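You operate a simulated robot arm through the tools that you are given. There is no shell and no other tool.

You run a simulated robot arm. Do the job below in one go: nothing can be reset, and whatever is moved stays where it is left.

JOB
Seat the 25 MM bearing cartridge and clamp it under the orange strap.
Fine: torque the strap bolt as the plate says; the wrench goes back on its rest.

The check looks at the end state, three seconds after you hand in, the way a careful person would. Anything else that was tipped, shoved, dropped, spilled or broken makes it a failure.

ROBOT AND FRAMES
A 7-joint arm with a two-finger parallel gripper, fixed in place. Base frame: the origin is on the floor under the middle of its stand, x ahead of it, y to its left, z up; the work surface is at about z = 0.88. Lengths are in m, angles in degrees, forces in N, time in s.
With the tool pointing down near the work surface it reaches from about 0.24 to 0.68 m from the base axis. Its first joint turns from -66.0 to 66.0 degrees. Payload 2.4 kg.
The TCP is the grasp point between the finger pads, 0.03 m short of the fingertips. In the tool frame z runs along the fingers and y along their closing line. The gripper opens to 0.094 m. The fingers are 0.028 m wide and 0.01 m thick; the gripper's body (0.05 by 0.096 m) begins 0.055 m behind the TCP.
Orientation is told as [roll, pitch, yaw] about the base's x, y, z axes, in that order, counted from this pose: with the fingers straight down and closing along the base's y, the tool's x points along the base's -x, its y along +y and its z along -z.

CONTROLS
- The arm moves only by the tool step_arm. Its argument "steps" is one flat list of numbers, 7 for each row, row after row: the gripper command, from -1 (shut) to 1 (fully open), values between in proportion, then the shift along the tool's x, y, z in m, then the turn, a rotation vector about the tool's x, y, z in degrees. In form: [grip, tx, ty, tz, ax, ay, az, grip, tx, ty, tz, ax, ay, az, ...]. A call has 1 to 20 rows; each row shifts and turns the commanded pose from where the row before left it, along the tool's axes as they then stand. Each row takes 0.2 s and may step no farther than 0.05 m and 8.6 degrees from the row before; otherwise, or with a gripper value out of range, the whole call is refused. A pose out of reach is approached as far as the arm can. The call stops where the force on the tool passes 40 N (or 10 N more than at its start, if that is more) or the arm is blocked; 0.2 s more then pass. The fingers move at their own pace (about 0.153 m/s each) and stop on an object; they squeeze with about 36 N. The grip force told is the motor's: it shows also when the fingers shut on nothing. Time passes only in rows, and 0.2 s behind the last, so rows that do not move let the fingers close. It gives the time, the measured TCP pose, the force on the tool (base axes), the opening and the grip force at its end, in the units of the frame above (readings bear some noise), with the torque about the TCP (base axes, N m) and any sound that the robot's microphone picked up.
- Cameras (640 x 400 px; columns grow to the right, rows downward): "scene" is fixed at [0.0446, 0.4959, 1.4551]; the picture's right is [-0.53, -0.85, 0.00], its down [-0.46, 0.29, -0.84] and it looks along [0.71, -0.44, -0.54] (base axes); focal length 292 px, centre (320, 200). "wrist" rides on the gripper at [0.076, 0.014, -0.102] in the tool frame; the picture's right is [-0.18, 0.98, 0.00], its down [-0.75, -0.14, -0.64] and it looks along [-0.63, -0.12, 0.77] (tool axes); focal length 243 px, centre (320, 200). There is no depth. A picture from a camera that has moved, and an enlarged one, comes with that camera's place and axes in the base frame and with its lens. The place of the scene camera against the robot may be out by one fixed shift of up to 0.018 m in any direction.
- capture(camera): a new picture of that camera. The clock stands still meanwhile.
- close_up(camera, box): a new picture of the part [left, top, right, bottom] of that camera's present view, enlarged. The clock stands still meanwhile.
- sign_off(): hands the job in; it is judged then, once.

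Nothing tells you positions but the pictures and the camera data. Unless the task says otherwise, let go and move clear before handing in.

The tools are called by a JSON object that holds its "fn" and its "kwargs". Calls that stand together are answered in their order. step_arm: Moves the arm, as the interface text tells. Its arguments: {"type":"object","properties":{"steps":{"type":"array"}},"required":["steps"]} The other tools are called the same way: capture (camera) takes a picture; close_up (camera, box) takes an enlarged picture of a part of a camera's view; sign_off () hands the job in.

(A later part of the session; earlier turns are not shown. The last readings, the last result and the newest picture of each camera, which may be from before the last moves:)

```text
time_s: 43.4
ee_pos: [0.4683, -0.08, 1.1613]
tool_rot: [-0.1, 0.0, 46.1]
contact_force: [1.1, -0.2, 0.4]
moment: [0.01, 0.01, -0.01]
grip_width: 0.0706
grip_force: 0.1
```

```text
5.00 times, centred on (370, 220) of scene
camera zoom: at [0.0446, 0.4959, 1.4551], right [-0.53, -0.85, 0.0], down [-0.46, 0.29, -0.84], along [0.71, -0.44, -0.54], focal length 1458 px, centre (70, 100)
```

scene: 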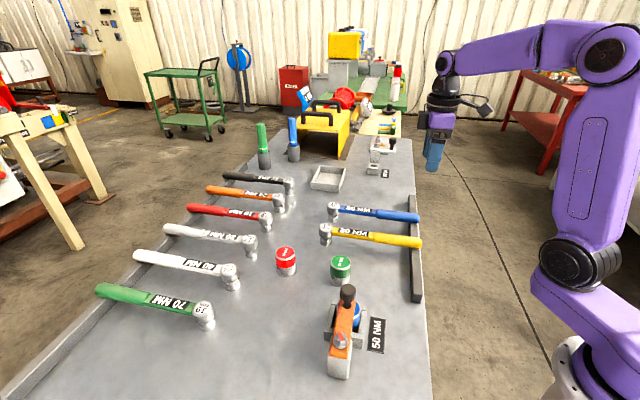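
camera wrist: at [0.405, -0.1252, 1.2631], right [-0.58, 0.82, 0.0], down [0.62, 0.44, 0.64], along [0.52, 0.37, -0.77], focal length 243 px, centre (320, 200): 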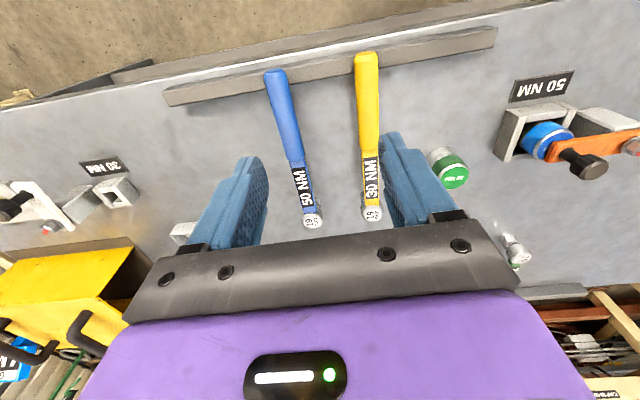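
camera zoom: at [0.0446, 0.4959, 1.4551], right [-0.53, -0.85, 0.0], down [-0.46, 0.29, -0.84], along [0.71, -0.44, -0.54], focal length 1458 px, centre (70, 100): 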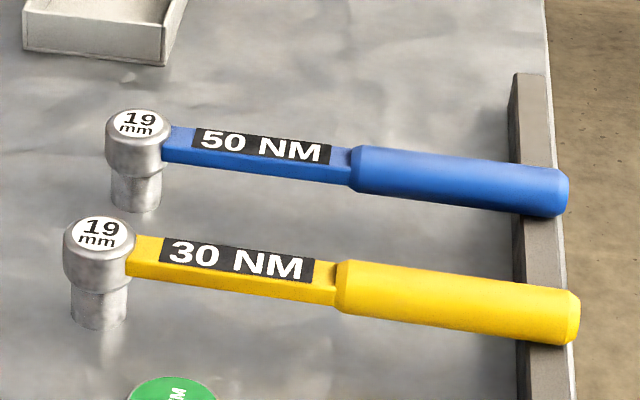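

The blue wrench lies exactly along 45°: head at about (0.674, 0.048), blue grip from about 0.125 to 0.25 m behind it. I'll hover over the head end of the grip, about 0.145 m from the socket axis.

{"fn": "step_arm", "kwargs": {"steps": [0.5, -0.0301, -0.0188, 0, 0, 0, 1, 0.5, -0.0301, -0.0188, 0, 0, 0, 0, 0.5, -0.0301, -0.0188, 0, 0, 0, 0, 0.5, 0, 0, 0.04, 0, 0, 0, 0.5, 0, 0, 0.04, 0, 0, 0, 0.5, 0, 0, 0.04, 0, 0, 0, 0.5, 0, 0, 0, 0, 0, 0]}}

{"fn": "capture", "kwargs": {"camera": "wrist"}}

{"fn": "close_up", "kwargs": {"camera": "scene", "box": [310, 160, 450, 260]}}

```text
time_s: 45.0
ee_pos: [0.5729, -0.0539, 1.0439]
tool_rot: [0.0, 0.0, 45.0]
contact_force: [-0.5, 0.2, 0.0]
moment: [0.0, -0.04, 0.01]
grip_width: 0.0703
grip_force: 0.0
```

```text
taken
camera wrist: at [0.5088, -0.0971, 1.1451], right [-0.56, 0.83, 0.0], down [0.63, 0.43, 0.64], along [0.53, 0.36, -0.77], focal length 243 px, centre (320, 200)
```

wrist: 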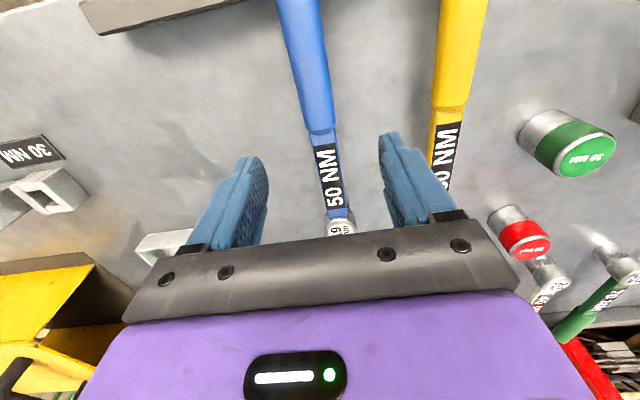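

```text
4.00 times, centred on (380, 210) of scene
camera zoom: at [0.0446, 0.4959, 1.4551], right [-0.53, -0.85, 0.0], down [-0.46, 0.29, -0.84], along [0.71, -0.44, -0.54], focal length 1166 px, centre (80, 160)
```

zoom: 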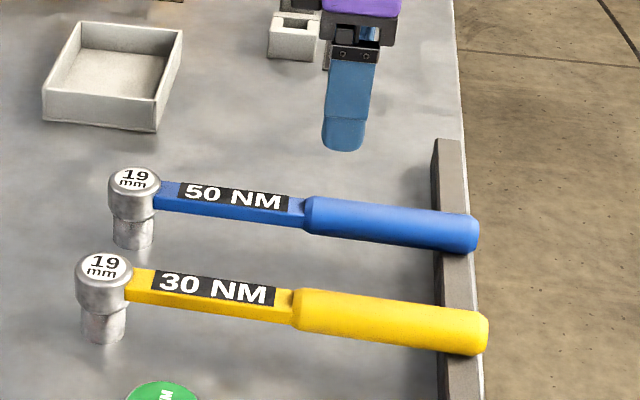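

The TCP is over the handle about 17 mm behind the start of the grip. I'll correct 2.5 mm sideways and descend to the handle.

{"fn": "step_arm", "kwargs": {"steps": [0.5, 0, -0.0025, 0, 0, 0, 0, 0.5, 0, 0, 0.04, 0, 0, 0, 0.5, 0, 0, 0.04, 0, 0, 0, 0.5, 0, 0, 0.02, 0, 0, 0, 0.5, 0, 0, 0.013, 0, 0, 0, 0.5, 0, 0, 0, 0, 0, 0]}}

{"fn": "capture", "kwargs": {"camera": "wrist"}}

{"fn": "close_up", "kwargs": {"camera": "scene", "box": [310, 160, 450, 260]}}

```text
time_s: 46.4
ee_pos: [0.5758, -0.0582, 0.9294]
tool_rot: [0.1, 0.0, 45.0]
contact_force: [1.0, -0.4, 0.6]
moment: [0.02, 0.02, -0.02]
grip_width: 0.0704
grip_force: 0.0
```

```text
taken
camera wrist: at [0.5103, -0.1015, 1.031], right [-0.56, 0.83, 0.0], down [0.63, 0.43, 0.64], along [0.53, 0.36, -0.77], focal length 243 px, centre (320, 200)
```

wrist: 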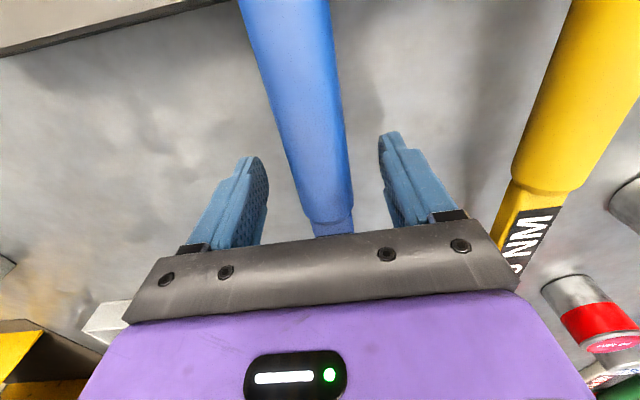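

```text
4.00 times, centred on (380, 210) of scene
camera zoom: at [0.0446, 0.4959, 1.4551], right [-0.53, -0.85, 0.0], down [-0.46, 0.29, -0.84], along [0.71, -0.44, -0.54], focal length 1166 px, centre (80, 160)
```

zoom: 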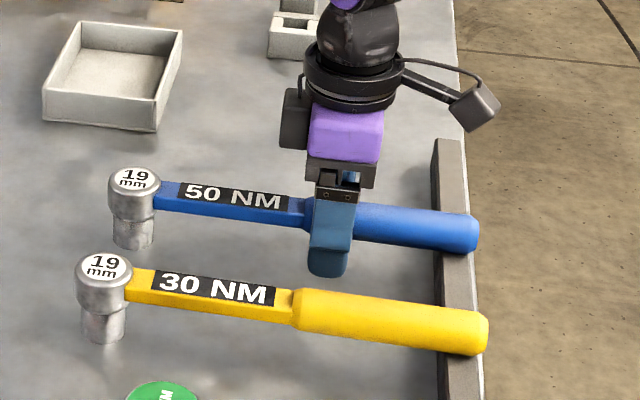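

The handle is centred between the fingers. I'll close on it, then lift a few millimetres to test the balance.

{"fn": "step_arm", "kwargs": {"steps": [0, 0, -0.0008, 0, 0, 0, 0, -1, 0, 0, 0, 0, 0, 0, -1, 0, 0, 0, 0, 0, 0, -1, 0, 0, 0, 0, 0, 0]}}

{"fn": "step_arm", "kwargs": {"steps": [-1, 0, 0, -0.005, 0, 0, 0, -1, 0, 0, -0.005, 0, 0, 0, -1, 0, 0, 0, 0, 0, 0, -1, 0, 0, 0, 0, 0, 0]}}

{"fn": "capture", "kwargs": {"camera": "wrist"}}

{"fn": "close_up", "kwargs": {"camera": "scene", "box": [310, 160, 450, 260]}}

```text
time_s: 47.4
ee_pos: [0.5759, -0.0579, 0.9305]
tool_rot: [0.1, 0.0, 45.0]
contact_force: [0.7, 0.6, 0.6]
moment: [-0.37, 0.36, -0.04]
grip_width: 0.0326
grip_force: 35.8
```

```text
time_s: 48.4
ee_pos: [0.5751, -0.0596, 0.9406]
tool_rot: [-0.1, -0.1, 45.1]
contact_force: [0.7, -0.7, -3.8]
moment: [-0.15, 0.1, 0.0]
grip_width: 0.0327
grip_force: 35.9
```

```text
taken
camera wrist: at [0.5114, -0.1028, 1.0408], right [-0.56, 0.83, 0.0], down [0.63, 0.43, 0.64], along [0.53, 0.36, -0.77], focal length 243 px, centre (320, 200)
```

wrist: 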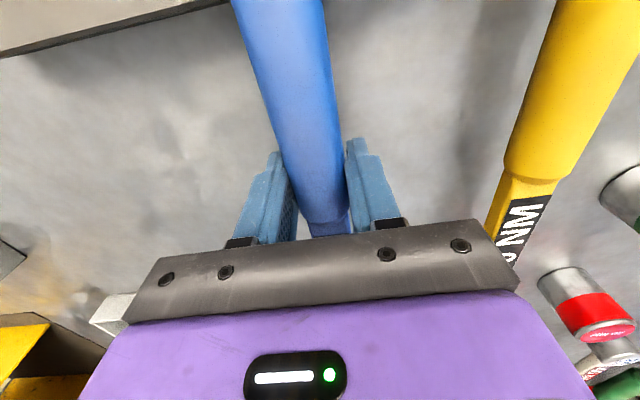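

```text
4.00 times, centred on (380, 210) of scene
camera zoom: at [0.0447, 0.4959, 1.4551], right [-0.53, -0.85, 0.0], down [-0.46, 0.29, -0.84], along [0.71, -0.44, -0.54], focal length 1166 px, centre (80, 160)
```

zoom: 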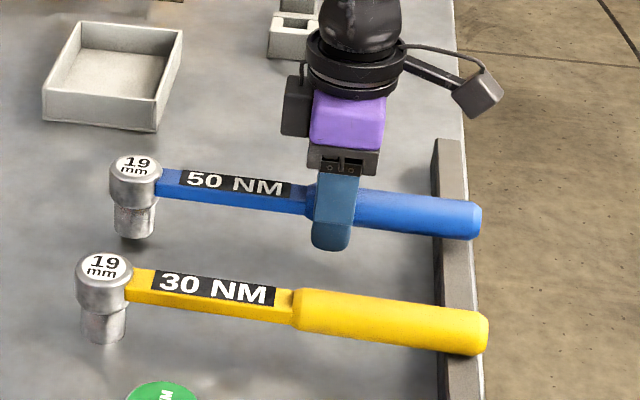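

The wrench lifted level at about 0.39 kg, and I've noted its rest pose as TCP (0.5757, -0.0586, 0.930) at yaw 45. I'll lift it high and check it's still level.

{"fn": "step_arm", "kwargs": {"steps": [-1, 0, 0, -0.02, 0, 0, 0, -1, 0, 0, -0.035, 0, 0, 0, -1, 0, 0, -0.035, 0, 0, 0, -1, 0, 0, -0.035, 0, 0, 0, -1, 0, 0, -0.035, 0, 0, 0, -1, 0, 0, 0, 0, 0, 0]}}

{"fn": "capture", "kwargs": {"camera": "scene"}}

```text
time_s: 49.8
ee_pos: [0.5766, -0.0565, 1.1008]
tool_rot: [0.0, -0.1, 45.1]
contact_force: [0.4, -1.0, -4.7]
moment: [-0.13, 0.12, 0.02]
grip_width: 0.0328
grip_force: 35.3
```

```text
taken
```

scene: 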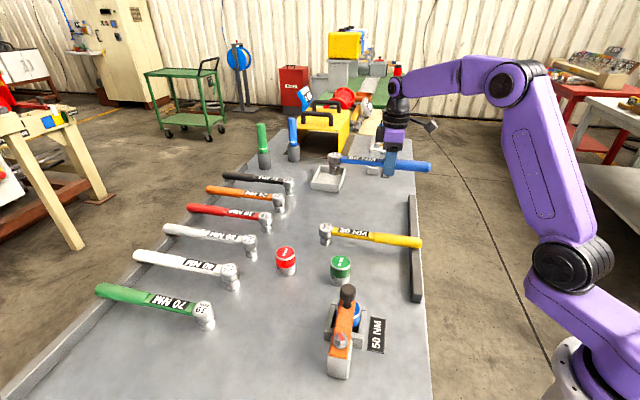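

Still level. I'll carry it toward the fixture at this height and turn it so the handle will point about -75° from the bolt.

{"fn": "step_arm", "kwargs": {"steps": [-1, 0.00203, 0.0379, 0, 0, 0, 0, -1, 0.00203, 0.0379, 0, 0, 0, 0, -1, 0.00203, 0.0379, 0, 0, 0, 0, -1, 0.00203, 0.0379, 0, 0, 0, 0, -1, 0.00203, 0.0379, 0, 0, 0, 0, -1, 0.00203, 0.0379, 0, 0, 0, 0, -1, 0.00203, 0.0379, 0, 0, 0, 0, -1, 0.00203, 0.0379, 0, 0, 0, 0, -1, 0.00203, 0.0379, 0, 0, 0, 0, -1, 0, 0, 0, 0, 0, 0]}}

{"fn": "step_arm", "kwargs": {"steps": [-1, 0, 0, 0, 0, 0, -7.5, -1, 0, 0, 0, 0, 0, -7.5, -1, 0, 0, 0, 0, 0, -7.5, -1, 0, 0, 0, 0, 0, -7.5, -1, 0, 0, 0, 0, 0, -7.5, -1, 0, 0, 0, 0, 0, -7.5, -1, 0, 0, 0, 0, 0, -7.5, -1, 0, 0, 0, 0, 0, -7.5, -1, 0, 0, 0, 0, 0, 0, -1, 0, 0, 0, 0, 0, 0]}}

{"fn": "capture", "kwargs": {"camera": "scene"}}

{"fn": "capture", "kwargs": {"camera": "wrist"}}

```text
time_s: 52.0
ee_pos: [0.3242, 0.1694, 1.1011]
tool_rot: [0.1, 0.0, 45.0]
contact_force: [-0.5, 0.8, -4.2]
moment: [-0.17, 0.09, -0.02]
grip_width: 0.0332
grip_force: 35.9
```

```text
time_s: 54.2
ee_pos: [0.3214, 0.1697, 1.099]
tool_rot: [0.0, 0.1, 105.2]
contact_force: [-0.3, -0.3, -4.2]
moment: [-0.16, -0.05, -0.02]
grip_width: 0.0327
grip_force: 36.0
```

```text
taken
```

scene: 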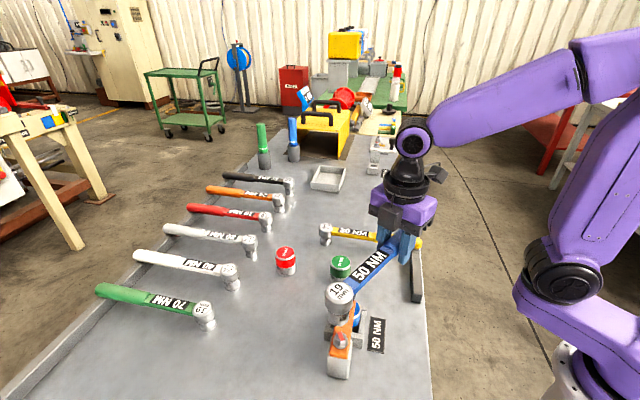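

```text
taken
camera wrist: at [0.3275, 0.0928, 1.2006], right [-1.0, -0.08, 0.0], down [-0.06, 0.76, 0.64], along [-0.05, 0.64, -0.77], focal length 243 px, centre (320, 200)
```

wrist: 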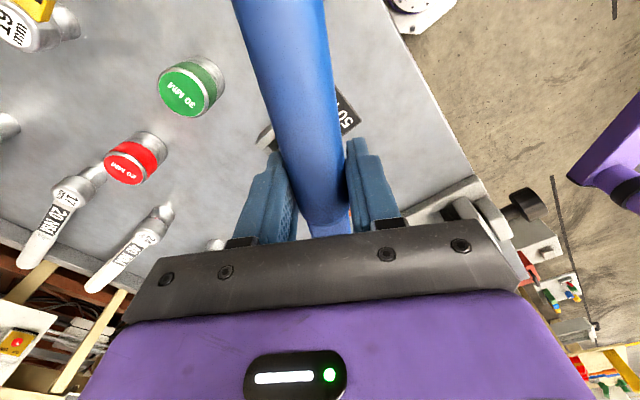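

The head is now roughly above the bolt. I'll zoom in to align it.

{"fn": "close_up", "kwargs": {"camera": "scene", "box": [290, 265, 400, 385]}}

```text
3.33 times, centred on (345, 325) of scene
camera zoom: at [0.0446, 0.496, 1.455], right [-0.53, -0.85, 0.0], down [-0.46, 0.29, -0.84], along [0.71, -0.44, -0.54], focal length 972 px, centre (237, -217)
```

zoom: 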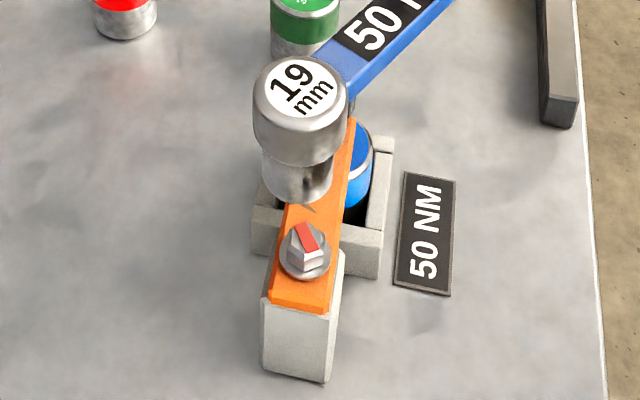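

From the scene camera calibrated on the fingertips, the socket axis is about 0.16 m from the TCP and about 16 mm off the bolt. I'll correct that and come down to about 15 mm above the bolt head.

{"fn": "step_arm", "kwargs": {"steps": [-1, 0.0159, -0.0029, 0, 0, 0, 0, -1, 0, 0, 0.02, 0, 0, 0, -1, 0, 0, 0.02, 0, 0, 0, -1, 0, 0, 0.01, 0, 0, 0, -1, 0, 0, 0, 0, 0, 0]}}

{"fn": "close_up", "kwargs": {"camera": "scene", "box": [300, 285, 390, 375]}}

{"fn": "capture", "kwargs": {"camera": "scene"}}

```text
time_s: 55.4
ee_pos: [0.3291, 0.1544, 1.0495]
tool_rot: [0.0, 0.1, 104.9]
contact_force: [-0.7, 0.0, -4.5]
moment: [-0.17, -0.01, 0.0]
grip_width: 0.0326
grip_force: 36.2
```

```text
4.44 times, centred on (345, 330) of scene
camera zoom: at [0.0446, 0.496, 1.455], right [-0.53, -0.85, 0.0], down [-0.46, 0.29, -0.84], along [0.71, -0.44, -0.54], focal length 1296 px, centre (209, -378)
```

zoom: 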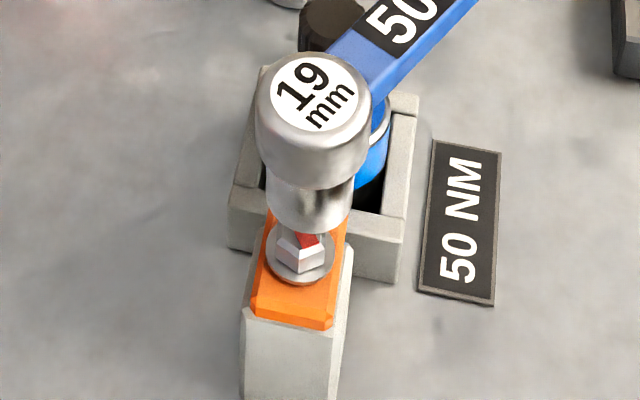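

```text
taken
```

scene: 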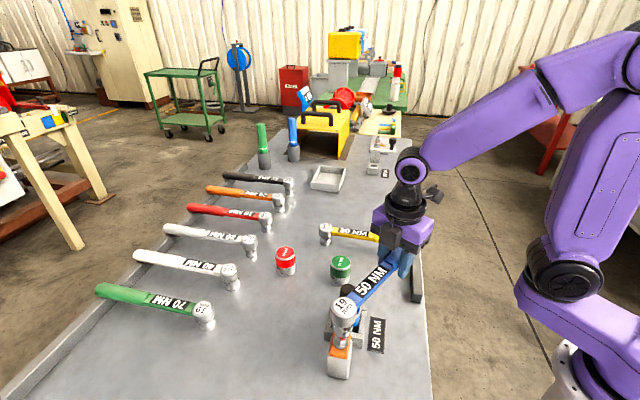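

The socket axis and the bolt agree within about 1 mm in the image. I'll descend slowly toward the bolt head, watching the force.

{"fn": "step_arm", "kwargs": {"steps": [-1, -0.0004, -0.0006, 0.006, 0, 0, 0, -1, 0, 0, 0.006, 0, 0, 0, -1, 0, 0, 0.003, 0, 0, 0, -1, 0, 0, 0, 0, 0, 0]}}

{"fn": "close_up", "kwargs": {"camera": "scene", "box": [310, 295, 380, 365]}}

```text
time_s: 56.4
ee_pos: [0.3279, 0.1565, 1.0348]
tool_rot: [0.0, 0.0, 105.0]
contact_force: [0.5, 0.0, -4.1]
moment: [-0.17, -0.04, -0.03]
grip_width: 0.0327
grip_force: 36.1
```

```text
5.71 times, centred on (345, 330) of scene
camera zoom: at [0.0446, 0.496, 1.455], right [-0.53, -0.85, 0.0], down [-0.46, 0.29, -0.84], along [0.71, -0.44, -0.54], focal length 1666 px, centre (177, -543)
```

zoom: 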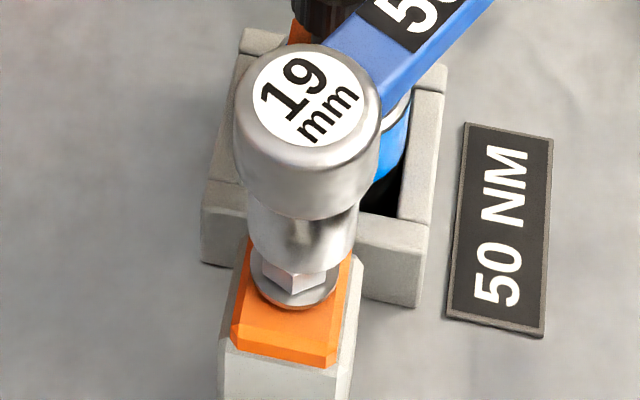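

{"fn": "step_arm", "kwargs": {"steps": [-1, 0, 0, 0.002, 0, 0, 0, -1, 0, 0, 0.002, 0, 0, 0, -1, 0, 0, 0.002, 0, 0, 0, -1, 0, 0, 0, 0, 0, 0]}}

{"fn": "close_up", "kwargs": {"camera": "scene", "box": [310, 295, 380, 365]}}

```text
time_s: 57.4
ee_pos: [0.3285, 0.156, 1.0282]
tool_rot: [0.0, 0.1, 105.1]
contact_force: [0.0, 0.6, -5.4]
moment: [-0.17, -0.05, 0.02]
grip_width: 0.0328
grip_force: 35.6
```

```text
5.71 times, centred on (345, 330) of scene
camera zoom: at [0.0446, 0.496, 1.455], right [-0.53, -0.85, 0.0], down [-0.46, 0.29, -0.84], along [0.71, -0.44, -0.54], focal length 1666 px, centre (177, -543)
```

zoom: 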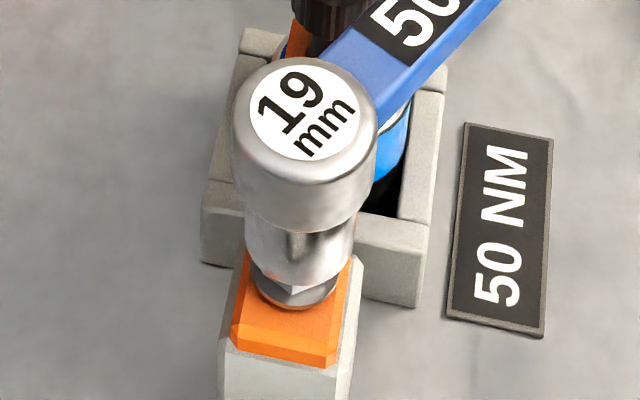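

{"fn": "step_arm", "kwargs": {"steps": [-1, 0, 0, 0.002, 0, 0, 0, -1, 0, 0, 0.002, 0, 0, 0, -1, 0, 0, 0, 0, 0, 0]}}

{"fn": "step_arm", "kwargs": {"steps": [-1, 0, 0, 0.002, 0, 0, 0, -1, 0, 0, 0.002, 0, 0, 0, -1, 0, 0, 0, 0, 0, 0]}}

{"fn": "close_up", "kwargs": {"camera": "scene", "box": [310, 295, 380, 365]}}

```text
time_s: 58.2
ee_pos: [0.3288, 0.1554, 1.0241]
tool_rot: [0.0, 0.0, 105.0]
contact_force: [-1.6, 1.5, -1.4]
moment: [0.44, 0.2, 0.13]
grip_width: 0.0325
grip_force: 36.0
```

```text
time_s: 59.0
ee_pos: [0.3288, 0.1559, 1.0199]
tool_rot: [0.0, 0.0, 105.0]
contact_force: [-2.0, 5.4, -2.6]
moment: [0.35, 0.13, 0.0]
grip_width: 0.0327
grip_force: 36.1
```

```text
5.71 times, centred on (345, 330) of scene
camera zoom: at [0.0446, 0.4961, 1.455], right [-0.53, -0.85, 0.0], down [-0.46, 0.29, -0.84], along [0.71, -0.44, -0.54], focal length 1666 px, centre (177, -543)
```

zoom: 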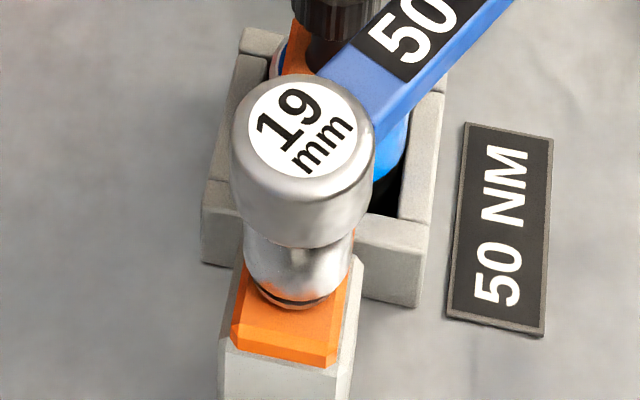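

{"fn": "close_up", "kwargs": {"camera": "scene", "box": [325, 320, 360, 355]}}

{"fn": "close_up", "kwargs": {"camera": "scene", "box": [320, 240, 440, 350]}}

```text
11.43 times, centred on (342, 338) of scene
camera zoom: at [0.0446, 0.4961, 1.455], right [-0.53, -0.85, 0.0], down [-0.46, 0.29, -0.84], along [0.71, -0.44, -0.54], focal length 3333 px, centre (63, -1371)
```

zoom: 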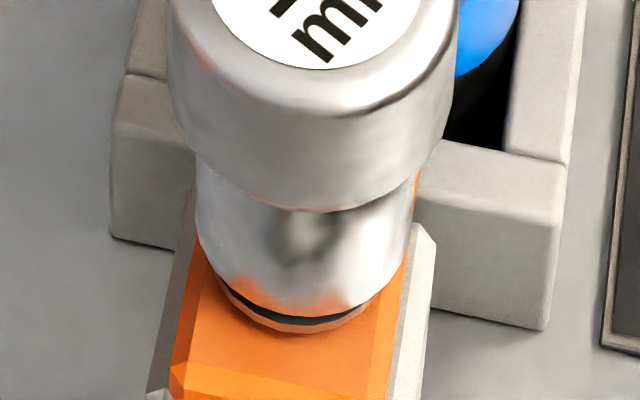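

```text
3.64 times, centred on (380, 295) of scene
camera zoom: at [0.0446, 0.4961, 1.455], right [-0.53, -0.85, 0.0], down [-0.46, 0.29, -0.84], along [0.71, -0.44, -0.54], focal length 1060 px, centre (102, -146)
```

zoom: 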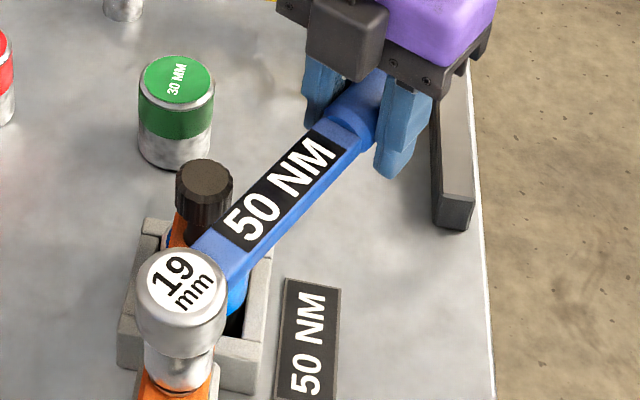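

The socket is over the bolt head with about 2-3 mm left above the washer. I'll lower the last bit.

{"fn": "step_arm", "kwargs": {"steps": [-1, 0, 0, 0.0015, 0, 0, 0, -1, 0, 0, 0, 0, 0, 0]}}

{"fn": "step_arm", "kwargs": {"steps": [-1, 0, 0, 0.0015, 0, 0, 0, -1, 0, 0, 0, 0, 0, 0]}}

{"fn": "close_up", "kwargs": {"camera": "scene", "box": [325, 320, 360, 355]}}

```text
time_s: 59.6
ee_pos: [0.3274, 0.1576, 1.0197]
tool_rot: [0.0, 0.0, 105.1]
contact_force: [-1.8, 6.0, -1.8]
moment: [0.51, 0.14, 0.0]
grip_width: 0.0329
grip_force: 36.0
```

```text
time_s: 60.2
ee_pos: [0.3275, 0.1571, 1.0185]
tool_rot: [0.0, 0.0, 105.1]
contact_force: [-2.6, 7.0, -1.2]
moment: [0.61, 0.22, 0.11]
grip_width: 0.0329
grip_force: 36.1
```

```text
11.43 times, centred on (342, 338) of scene
camera zoom: at [0.0445, 0.4961, 1.455], right [-0.53, -0.85, 0.0], down [-0.46, 0.29, -0.84], along [0.71, -0.44, -0.54], focal length 3333 px, centre (63, -1371)
```

zoom: 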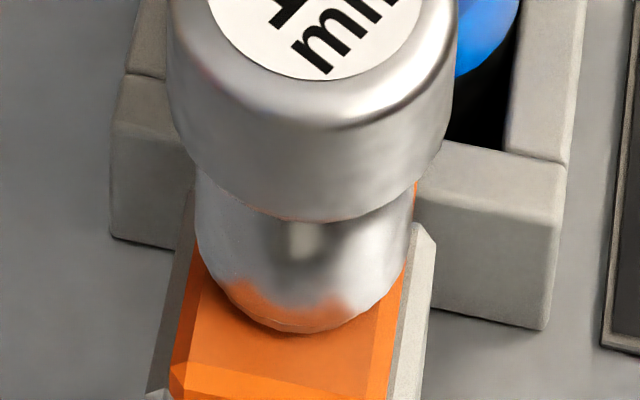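

The socket is seated on the bolt head. Now I'll tighten clockwise with small coordinated rotations about the bolt, watching force and sound.

{"fn": "step_arm", "kwargs": {"steps": [-1, -0.0005, 0.0055, 0, 0, 0, 2, -1, -0.0001, 0.0055, 0, 0, 0, 2, -1, 0, 0, 0, 0, 0, 0]}}

```text
time_s: 61.0
ee_pos: [0.3166, 0.1533, 1.0171]
tool_rot: [0.1, 0.0, 101.0]
contact_force: [-0.2, -0.1, -5.2]
moment: [-0.18, -0.05, 0.01]
grip_width: 0.033
grip_force: 35.8
```

{"fn": "close_up", "kwargs": {"camera": "scene", "box": [310, 295, 380, 365]}}

{"fn": "close_up", "kwargs": {"camera": "scene", "box": [325, 320, 360, 355]}}

```text
5.71 times, centred on (345, 330) of scene
camera zoom: at [0.0446, 0.496, 1.455], right [-0.53, -0.85, 0.0], down [-0.46, 0.29, -0.84], along [0.71, -0.44, -0.54], focal length 1666 px, centre (177, -543)
```

zoom: 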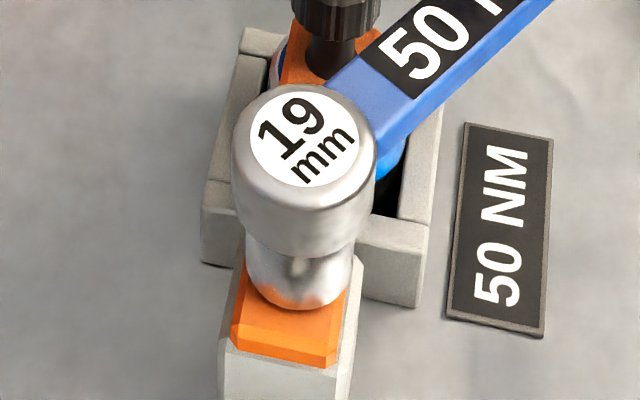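

```text
11.43 times, centred on (342, 338) of scene
camera zoom: at [0.0446, 0.496, 1.455], right [-0.53, -0.85, 0.0], down [-0.46, 0.29, -0.84], along [0.71, -0.44, -0.54], focal length 3333 px, centre (63, -1371)
```

zoom: 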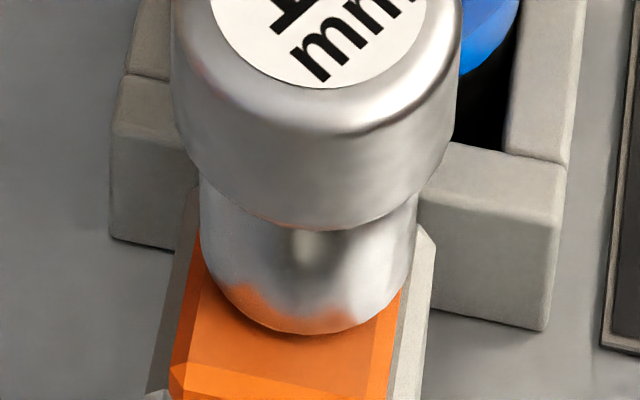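

The socket is still on the bolt and is turning freely so far. Continuing the tightening sweep.

{"fn": "step_arm", "kwargs": {"steps": [-1, -0.0001, 0.0055, 0, 0, 0, 2, -1, -0.0001, 0.0055, 0, 0, 0, 2, -1, -0.0001, 0.0055, 0, 0, 0, 2, -1, 0, 0, 0, 0, 0, 0]}}

```text
time_s: 62.0
ee_pos: [0.3013, 0.152, 1.0188]
tool_rot: [0.0, 0.0, 95.0]
contact_force: [-0.4, -0.1, -3.9]
moment: [-0.15, -0.05, 0.03]
grip_width: 0.0326
grip_force: 36.0
```

{"fn": "step_arm", "kwargs": {"steps": [-1, -0.0001, 0.0055, 0, 0, 0, 2, -1, -0.0001, 0.0055, 0, 0, 0, 2, -1, -0.0001, 0.0055, 0, 0, 0, 2, -1, 0, 0, 0, 0, 0, 0]}}

{"fn": "close_up", "kwargs": {"camera": "scene", "box": [310, 295, 380, 365]}}

```text
time_s: 63.0
ee_pos: [0.2855, 0.1509, 1.0177]
tool_rot: [-0.1, 0.1, 89.0]
contact_force: [-0.4, 0.8, -4.8]
moment: [-0.17, 0.01, 0.05]
grip_width: 0.0327
grip_force: 36.3
```

```text
5.71 times, centred on (345, 330) of scene
camera zoom: at [0.0446, 0.496, 1.455], right [-0.53, -0.85, 0.0], down [-0.46, 0.29, -0.84], along [0.71, -0.44, -0.54], focal length 1666 px, centre (177, -543)
```

zoom: 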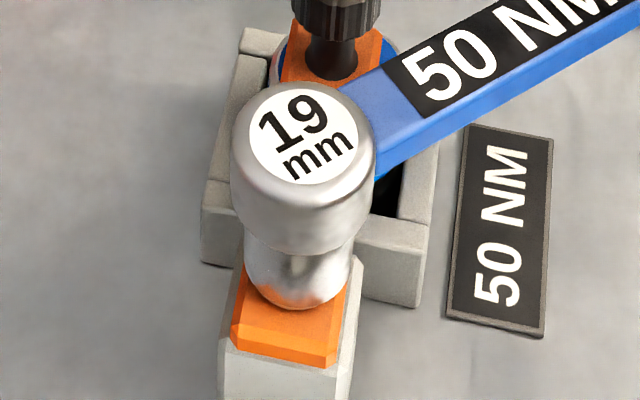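

{"fn": "step_arm", "kwargs": {"steps": [-1, -0.0001, 0.0055, 0, 0, 0, 2, -1, -0.0001, 0.0055, 0, 0, 0, 2, -1, -0.0001, 0.0055, 0, 0, 0, 2, -1, 0, 0, 0, 0, 0, 0]}}

{"fn": "step_arm", "kwargs": {"steps": [-1, -0.0001, 0.0055, 0, 0, 0, 2, -1, -0.0001, 0.0055, 0, 0, 0, 2, -1, 0, 0, 0, 0, 0, 0]}}

{"fn": "close_up", "kwargs": {"camera": "scene", "box": [310, 295, 380, 365]}}

```text
time_s: 64.0
ee_pos: [0.2686, 0.1521, 1.0175]
tool_rot: [0.1, 0.0, 82.9]
contact_force: [0.2, 0.3, -4.0]
moment: [-0.18, 0.0, 0.03]
grip_width: 0.0327
grip_force: 36.1
```

```text
time_s: 64.8
ee_pos: [0.2577, 0.1533, 1.0178]
tool_rot: [0.0, 0.0, 79.0]
contact_force: [-0.5, -0.5, -3.7]
moment: [-0.18, -0.01, 0.0]
grip_width: 0.0328
grip_force: 36.2
```

```text
5.71 times, centred on (345, 330) of scene
camera zoom: at [0.0446, 0.496, 1.455], right [-0.53, -0.85, 0.0], down [-0.46, 0.29, -0.84], along [0.71, -0.44, -0.54], focal length 1666 px, centre (177, -543)
```

zoom: 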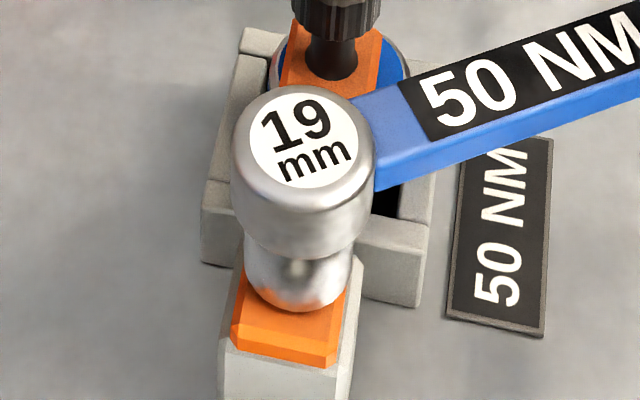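

About 26° turned with only free motion so far, so the bolt may still be running down. I'll continue and keep listening.

{"fn": "step_arm", "kwargs": {"steps": [-1, -0.0001, 0.0055, 0, 0, 0, 2, -1, -0.0001, 0.0055, 0, 0, 0, 2, -1, -0.0001, 0.0055, 0, 0, 0, 2, -1, 0, 0, 0, 0, 0, 0]}}

{"fn": "step_arm", "kwargs": {"steps": [-1, -0.0001, 0.0055, 0, 0, 0, 2, -1, -0.0001, 0.0055, 0, 0, 0, 2, -1, -0.0001, 0.0055, 0, 0, 0, 2, -1, 0, 0, 0, 0, 0, 0]}}

{"fn": "capture", "kwargs": {"camera": "scene"}}

```text
time_s: 65.8
ee_pos: [0.2429, 0.1575, 1.0178]
tool_rot: [0.0, 0.0, 72.9]
contact_force: [0.4, 0.0, -3.4]
moment: [-0.17, 0.06, 0.04]
grip_width: 0.0329
grip_force: 35.8
```

```text
time_s: 66.8
ee_pos: [0.226, 0.163, 1.0183]
tool_rot: [0.1, 0.1, 67.0]
contact_force: [0.6, 0.1, -3.8]
moment: [-0.15, 0.06, 0.18]
grip_width: 0.0329
grip_force: 36.0
```

```text
taken
```

scene: 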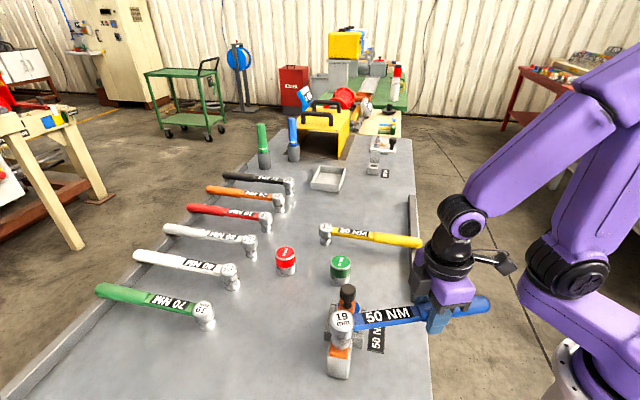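

A small reaction moment is appearing about the vertical. I'll continue in small steps.

{"fn": "step_arm", "kwargs": {"steps": [-1, -0.0001, 0.0055, 0, 0, 0, 2, -1, -0.0001, 0.0055, 0, 0, 0, 2, -1, 0, 0, 0, 0, 0, 0]}}

{"fn": "step_arm", "kwargs": {"steps": [-1, -0.0001, 0.0055, 0, 0, 0, 2, -1, -0.0001, 0.0055, 0, 0, 0, 2, -1, 0, 0, 0, 0, 0, 0]}}

{"fn": "close_up", "kwargs": {"camera": "scene", "box": [310, 280, 400, 365]}}

```text
time_s: 67.6
ee_pos: [0.2167, 0.1686, 1.0175]
tool_rot: [0.0, 0.0, 63.0]
contact_force: [-0.5, -0.4, -4.4]
moment: [-0.14, 0.08, 0.31]
grip_width: 0.0328
grip_force: 35.7
```

```text
time_s: 68.4
ee_pos: [0.2061, 0.1731, 1.0174]
tool_rot: [0.0, 0.0, 58.9]
contact_force: [0.7, -0.8, -3.8]
moment: [-0.1, 0.07, 0.44]
grip_width: 0.0328
grip_force: 36.4
```

```text
4.71 times, centred on (355, 322) of scene
camera zoom: at [0.0446, 0.496, 1.455], right [-0.53, -0.85, 0.0], down [-0.46, 0.29, -0.84], along [0.71, -0.44, -0.54], focal length 1372 px, centre (155, -376)
```

zoom: 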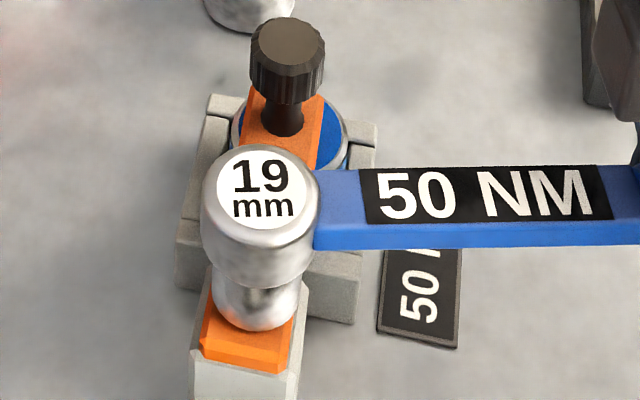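

The torque is building steadily (0.18, then 0.31, then 0.44 N·m), so the bolt is engaged and tightening. I'll continue gently and listen for the click.

{"fn": "step_arm", "kwargs": {"steps": [-1, -0.0001, 0.0055, 0, 0, 0, 2, -1, -0.0001, 0.0055, 0, 0, 0, 2, -1, 0, 0, 0, 0, 0, 0]}}

{"fn": "step_arm", "kwargs": {"steps": [-1, -0.0001, 0.0055, 0, 0, 0, 2, -1, 0, 0, 0, 0, 0, 0]}}

{"fn": "step_arm", "kwargs": {"steps": [-1, -0.0001, 0.0055, 0, 0, 0, 2, -1, 0, 0, 0, 0, 0, 0]}}

```text
time_s: 69.2
ee_pos: [0.1979, 0.1785, 1.0177]
tool_rot: [0.0, 0.0, 55.0]
contact_force: [-0.3, -0.5, -3.6]
moment: [-0.13, 0.09, 0.66]
grip_width: 0.033
grip_force: 35.7
```

```text
time_s: 69.8
ee_pos: [0.1934, 0.1841, 1.0155]
tool_rot: [0.0, 0.0, 53.0]
contact_force: [0.7, 0.7, -4.2]
moment: [-0.15, 0.1, 0.71]
grip_width: 0.0325
grip_force: 35.7
```

```text
time_s: 70.4
ee_pos: [0.1895, 0.1864, 1.0171]
tool_rot: [0.1, 0.0, 51.0]
contact_force: [0.1, -0.1, -4.2]
moment: [-0.17, 0.14, 0.77]
grip_width: 0.0329
grip_force: 35.9
```

{"fn": "step_arm", "kwargs": {"steps": [-1, -0.0001, 0.0055, 0, 0, 0, 2, -1, 0, 0, 0, 0, 0, 0]}}

{"fn": "step_arm", "kwargs": {"steps": [-1, -0.0001, 0.0055, 0, 0, 0, 2, -1, 0, 0, 0, 0, 0, 0]}}

{"fn": "step_arm", "kwargs": {"steps": [-1, -0.0001, 0.0055, 0, 0, 0, 2, -1, 0, 0, 0, 0, 0, 0]}}

{"fn": "capture", "kwargs": {"camera": "scene"}}

```text
time_s: 71.0
ee_pos: [0.1843, 0.19, 1.0168]
tool_rot: [0.0, 0.0, 49.0]
contact_force: [-0.3, -0.3, -4.0]
moment: [-0.15, 0.1, 0.88]
grip_width: 0.0327
grip_force: 35.5
```

```text
time_s: 71.6
ee_pos: [0.1813, 0.1945, 1.0171]
tool_rot: [0.0, 0.1, 47.0]
contact_force: [0.1, 0.1, -3.3]
moment: [-0.14, 0.12, 0.95]
grip_width: 0.0328
grip_force: 36.3
```

```text
time_s: 72.2
ee_pos: [0.1759, 0.1971, 1.0165]
tool_rot: [0.0, 0.1, 44.9]
contact_force: [0.1, -0.5, -3.2]
moment: [-0.12, 0.05, 0.93]
grip_width: 0.033
grip_force: 36.0
```

```text
taken
```

scene: 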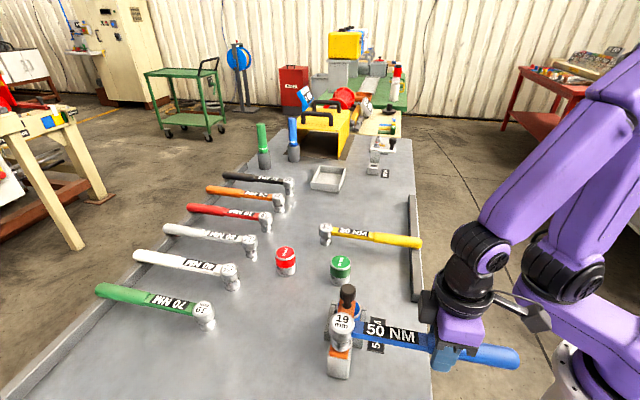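

{"fn": "step_arm", "kwargs": {"steps": [-1, -0.0001, 0.0055, 0, 0, 0, 2, -1, 0, 0, 0, 0, 0, 0]}}

{"fn": "step_arm", "kwargs": {"steps": [-1, -0.0001, 0.0055, 0, 0, 0, 2, -1, 0, 0, 0, 0, 0, 0]}}

{"fn": "close_up", "kwargs": {"camera": "scene", "box": [310, 280, 540, 390]}}

```text
time_s: 72.8
ee_pos: [0.173, 0.2014, 1.0174]
tool_rot: [0.1, -0.1, 43.1]
contact_force: [0.1, -0.3, -4.1]
moment: [-0.11, 0.13, 1.0]
grip_width: 0.0328
grip_force: 36.1
```

```text
time_s: 73.4
ee_pos: [0.1687, 0.2051, 1.0176]
tool_rot: [0.0, 0.0, 41.0]
contact_force: [0.7, 0.2, -4.2]
moment: [-0.11, 0.03, 1.01]
grip_width: 0.0331
grip_force: 36.3
```

```text
2.78 times, centred on (425, 335) of scene
camera zoom: at [0.0447, 0.4959, 1.4551], right [-0.53, -0.85, 0.0], down [-0.46, 0.29, -0.84], along [0.71, -0.44, -0.54], focal length 811 px, centre (28, -176)
```

zoom: 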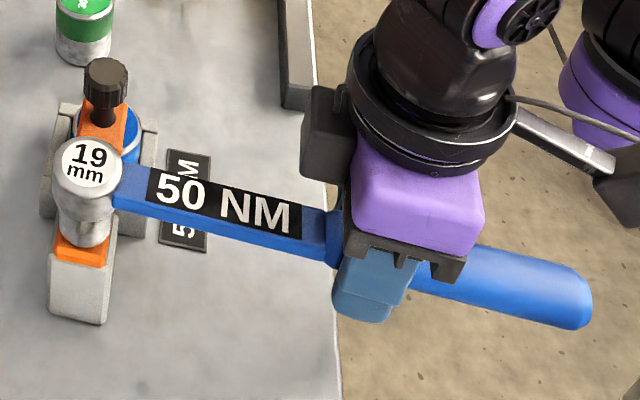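

The moment has levelled off near 1.0 N·m, which is about what the finger pads can transmit as a pure couple. Any further torque should show up as tangential force, so I'll keep turning carefully.

{"fn": "step_arm", "kwargs": {"steps": [-1, -0.0001, 0.0055, 0, 0, 0, 2, -1, 0, 0, 0, 0, 0, 0]}}

{"fn": "step_arm", "kwargs": {"steps": [-1, -0.0001, 0.0055, 0, 0, 0, 2, -1, 0, 0, 0, 0, 0, 0]}}

{"fn": "step_arm", "kwargs": {"steps": [-1, -0.0001, 0.0055, 0, 0, 0, 2, -1, 0, 0, 0, 0, 0, 0]}}

{"fn": "close_up", "kwargs": {"camera": "scene", "box": [310, 280, 540, 390]}}

{"fn": "capture", "kwargs": {"camera": "wrist"}}

```text
time_s: 74.0
ee_pos: [0.1661, 0.2087, 1.0176]
tool_rot: [0.0, 0.0, 38.9]
contact_force: [0.5, 0.3, -4.8]
moment: [-0.1, 0.14, 0.0]
grip_width: 0.0328
grip_force: 35.8
```

```text
time_s: 74.6
ee_pos: [0.1613, 0.2145, 1.0168]
tool_rot: [0.0, -0.1, 36.9]
contact_force: [-0.3, -0.1, -4.7]
moment: [-0.1, 0.16, 0.0]
grip_width: 0.0327
grip_force: 35.7
```

```text
time_s: 75.2
ee_pos: [0.1584, 0.2192, 1.0183]
tool_rot: [-0.1, 0.0, 34.9]
contact_force: [0.0, 0.1, -4.4]
moment: [-0.11, 0.11, 0.01]
grip_width: 0.0328
grip_force: 36.0
```

```text
2.78 times, centred on (425, 335) of scene
camera zoom: at [0.0446, 0.496, 1.455], right [-0.53, -0.85, 0.0], down [-0.46, 0.29, -0.84], along [0.71, -0.44, -0.54], focal length 811 px, centre (28, -176)
```

zoom: 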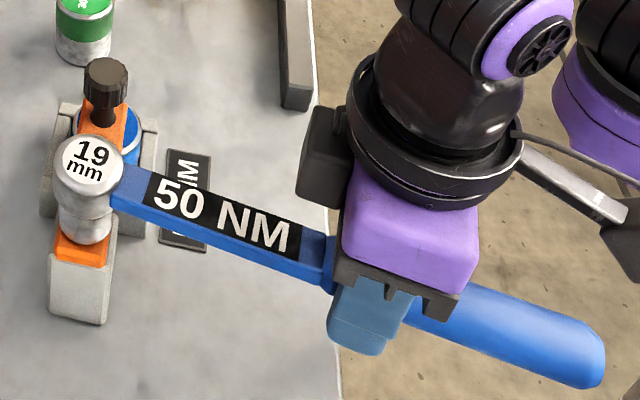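

```text
taken
camera wrist: at [0.0877, 0.1867, 1.1191], right [-0.41, 0.91, 0.0], down [0.7, 0.32, 0.64], along [0.58, 0.26, -0.77], focal length 243 px, centre (320, 200)
```

wrist: 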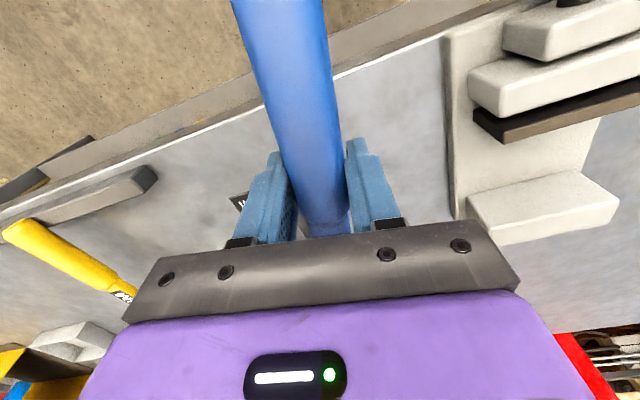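

The moment suddenly fell to zero without any reported click, so the socket may have slipped or ridden off the hex. I'll lift the wrench straight up and look at the bolt's stripe.

{"fn": "step_arm", "kwargs": {"steps": [-1, 0, 0, -0.004, 0, 0, 0, -1, 0, 0, -0.01, 0, 0, 0, -1, 0, 0, -0.015, 0, 0, 0, -1, 0, 0, -0.02, 0, 0, 0, -1, 0, 0, -0.02, 0, 0, 0, -1, 0, 0, 0, 0, 0, 0]}}

{"fn": "close_up", "kwargs": {"camera": "scene", "box": [310, 280, 400, 365]}}

{"fn": "close_up", "kwargs": {"camera": "scene", "box": [320, 310, 370, 360]}}

```text
time_s: 76.6
ee_pos: [0.1589, 0.2181, 1.0877]
tool_rot: [-0.1, 0.0, 35.1]
contact_force: [0.5, -0.3, -4.0]
moment: [-0.1, 0.14, -0.02]
grip_width: 0.033
grip_force: 36.3
```

```text
4.71 times, centred on (355, 322) of scene
camera zoom: at [0.0446, 0.496, 1.455], right [-0.53, -0.85, 0.0], down [-0.46, 0.29, -0.84], along [0.71, -0.44, -0.54], focal length 1372 px, centre (155, -376)
```

zoom: 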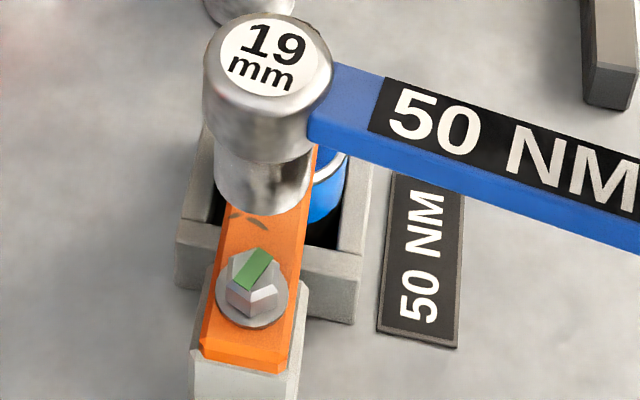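

```text
8.00 times, centred on (345, 335) of scene
camera zoom: at [0.0446, 0.496, 1.455], right [-0.53, -0.85, 0.0], down [-0.46, 0.29, -0.84], along [0.71, -0.44, -0.54], focal length 2333 px, centre (120, -880)
```

zoom: 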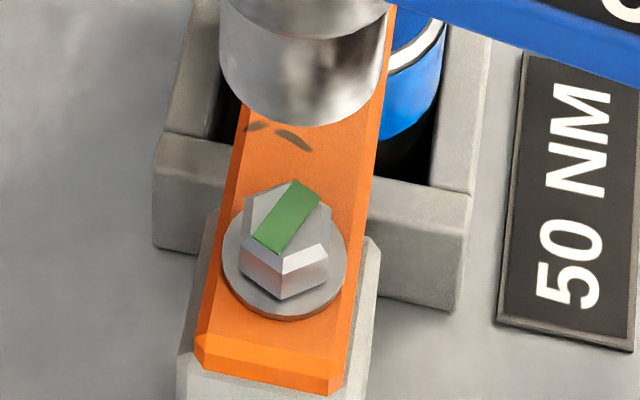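

The bolt's stripe has turned from red to green, so the 50 NM torque was reached and the wrench released. Now I'll take the wrench back to its rest: raise, turn to yaw 45 and fly over.

{"fn": "step_arm", "kwargs": {"steps": [-1, 0, 0, -0.03, 0, 0, 0, -1, 0, 0, 0, 0, 0, -5, -1, 0, 0, 0, 0, 0, -5, -1, -0.00826, -0.04087, 0, 0, 0, 0, -1, -0.00826, -0.04087, 0, 0, 0, 0, -1, -0.00826, -0.04087, 0, 0, 0, 0, -1, -0.00826, -0.04087, 0, 0, 0, 0, -1, -0.00826, -0.04087, 0, 0, 0, 0, -1, -0.00826, -0.04087, 0, 0, 0, 0, -1, -0.00826, -0.04087, 0, 0, 0, 0, -1, -0.00826, -0.04087, 0, 0, 0, 0, -1, -0.00826, -0.04087, 0, 0, 0, 0, -1, -0.00826, -0.04087, 0, 0, 0, 0, -1, -0.00826, -0.04087, 0, 0, 0, 0, -1, 0, 0, 0, 0, 0, 0]}}

{"fn": "capture", "kwargs": {"camera": "scene"}}

```text
time_s: 79.8
ee_pos: [0.5432, -0.0347, 1.1141]
tool_rot: [0.1, 0.0, 45.1]
contact_force: [1.2, 0.3, -3.6]
moment: [-0.14, 0.12, -0.01]
grip_width: 0.0326
grip_force: 36.0
```

```text
taken
```

scene: 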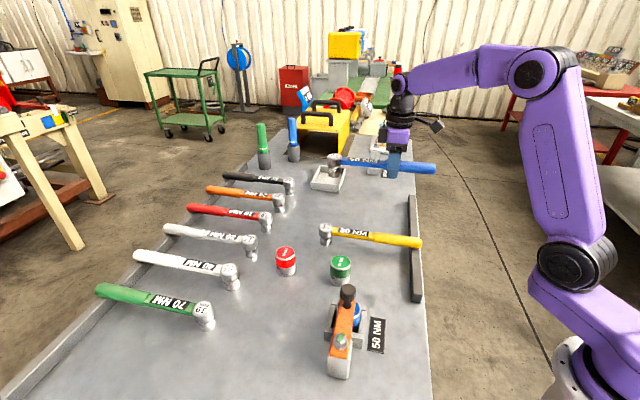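

{"fn": "step_arm", "kwargs": {"steps": [-1, -0.0061, -0.0399, 0, 0, 0, 0, -1, 0, 0, 0, 0, 0, 0, -1, 0, 0, 0.04, 0, 0, 0, -1, 0, 0, 0.04, 0, 0, 0, -1, 0, 0, 0.04, 0, 0, 0, -1, 0, 0, 0.03, 0, 0, 0, -1, 0, 0, 0, 0, 0, 0, -1, 0, 0, 0, 0, 0, 0]}}

{"fn": "close_up", "kwargs": {"camera": "scene", "box": [310, 160, 450, 260]}}

{"fn": "capture", "kwargs": {"camera": "wrist"}}

```text
time_s: 81.6
ee_pos: [0.5735, -0.0579, 0.9635]
tool_rot: [-0.1, 0.0, 45.1]
contact_force: [-0.1, 0.8, -4.5]
moment: [-0.15, 0.15, 0.04]
grip_width: 0.0331
grip_force: 36.0
```

```text
4.00 times, centred on (380, 210) of scene
camera zoom: at [0.0447, 0.4959, 1.4551], right [-0.53, -0.85, 0.0], down [-0.46, 0.29, -0.84], along [0.71, -0.44, -0.54], focal length 1166 px, centre (80, 160)
```

zoom: 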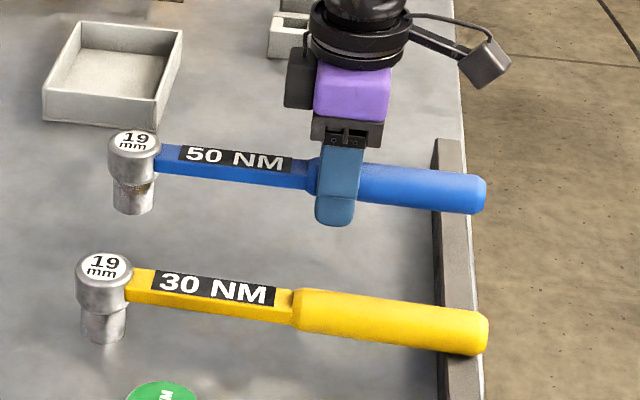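

```text
taken
camera wrist: at [0.5103, -0.1018, 1.065], right [-0.56, 0.83, 0.0], down [0.63, 0.43, 0.64], along [0.53, 0.36, -0.77], focal length 243 px, centre (320, 200)
```

wrist: 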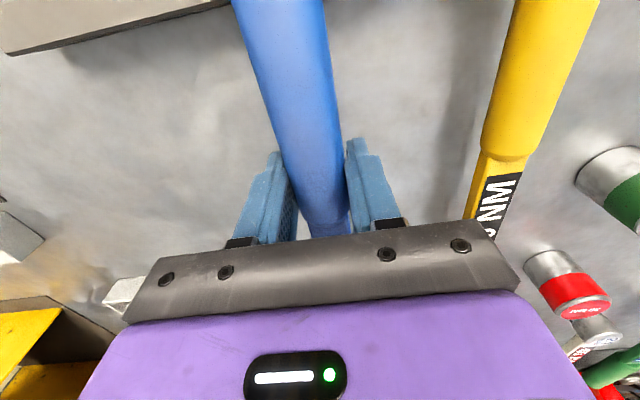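

The wrench is back over its place and level. I'll lower to the height where I first photographed it lifted and compare.

{"fn": "step_arm", "kwargs": {"steps": [-1, -0.0005, -0.0012, 0, 0, 0, 0, -1, 0, 0, 0.012, 0, 0, 0, -1, 0, 0, 0.011, 0, 0, 0, -1, 0, 0, 0, 0, 0, 0, -1, 0, 0, 0, 0, 0, 0]}}

{"fn": "close_up", "kwargs": {"camera": "scene", "box": [310, 160, 450, 260]}}

```text
time_s: 82.8
ee_pos: [0.5769, -0.0593, 0.9424]
tool_rot: [0.0, 0.0, 44.9]
contact_force: [0.2, 0.5, -4.5]
moment: [-0.13, 0.12, -0.02]
grip_width: 0.0329
grip_force: 35.7
```

```text
4.00 times, centred on (380, 210) of scene
camera zoom: at [0.0447, 0.4959, 1.4551], right [-0.53, -0.85, 0.0], down [-0.46, 0.29, -0.84], along [0.71, -0.44, -0.54], focal length 1166 px, centre (80, 160)
```

zoom: 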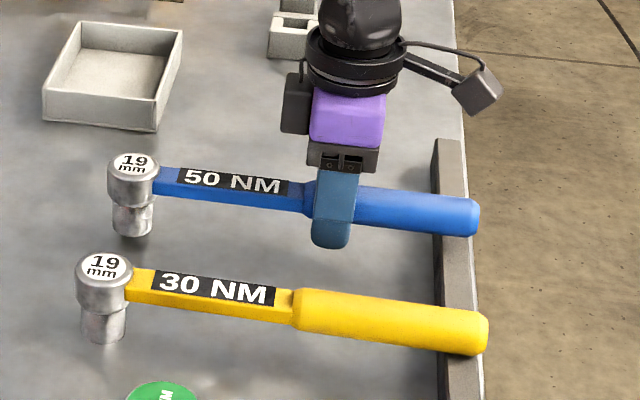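

It matches the original placement within a couple of millimetres. I'll lower it onto the bench and rail.

{"fn": "step_arm", "kwargs": {"steps": [-1, 0, 0, 0.004, 0, 0, 0, -1, 0, 0, 0.004, 0, 0, 0, -1, 0, 0, 0.002, 0, 0, 0, -1, 0, 0, 0, 0, 0, 0]}}

```text
time_s: 83.8
ee_pos: [0.5767, -0.0582, 0.9334]
tool_rot: [0.0, 0.0, 45.1]
contact_force: [-0.6, 0.6, -4.5]
moment: [-0.12, 0.1, 0.01]
grip_width: 0.0329
grip_force: 35.6
```

{"fn": "step_arm", "kwargs": {"steps": [-1, 0, 0, 0.0015, 0, 0, 0, -1, 0, 0, 0, 0, 0, 0]}}

{"fn": "step_arm", "kwargs": {"steps": [-1, 0, 0, 0.0015, 0, 0, 0, -1, 0, 0, 0, 0, 0, 0]}}

{"fn": "close_up", "kwargs": {"camera": "scene", "box": [310, 180, 430, 260]}}

```text
time_s: 84.4
ee_pos: [0.5755, -0.0591, 0.9315]
tool_rot: [0.0, 0.0, 45.1]
contact_force: [-0.2, -1.1, -3.8]
moment: [-0.14, 0.1, 0.0]
grip_width: 0.0327
grip_force: 36.2
```

```text
time_s: 85.0
ee_pos: [0.5756, -0.0593, 0.9316]
tool_rot: [0.1, 0.0, 45.0]
contact_force: [-1.1, -0.2, -1.6]
moment: [0.08, -0.07, 0.04]
grip_width: 0.0331
grip_force: 36.1
```

```text
5.00 times, centred on (370, 220) of scene
camera zoom: at [0.0446, 0.4959, 1.4551], right [-0.53, -0.85, 0.0], down [-0.46, 0.29, -0.84], along [0.71, -0.44, -0.54], focal length 1458 px, centre (70, 100)
```

zoom: 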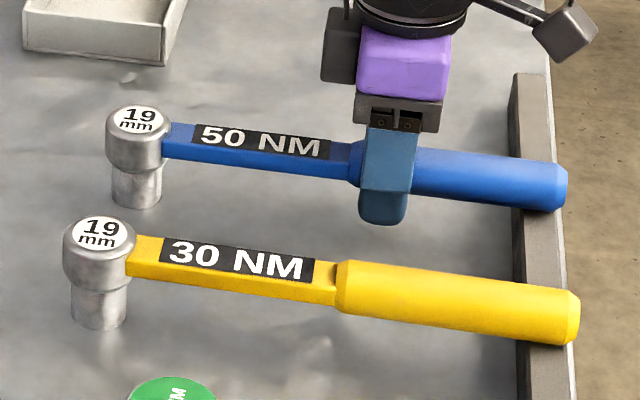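

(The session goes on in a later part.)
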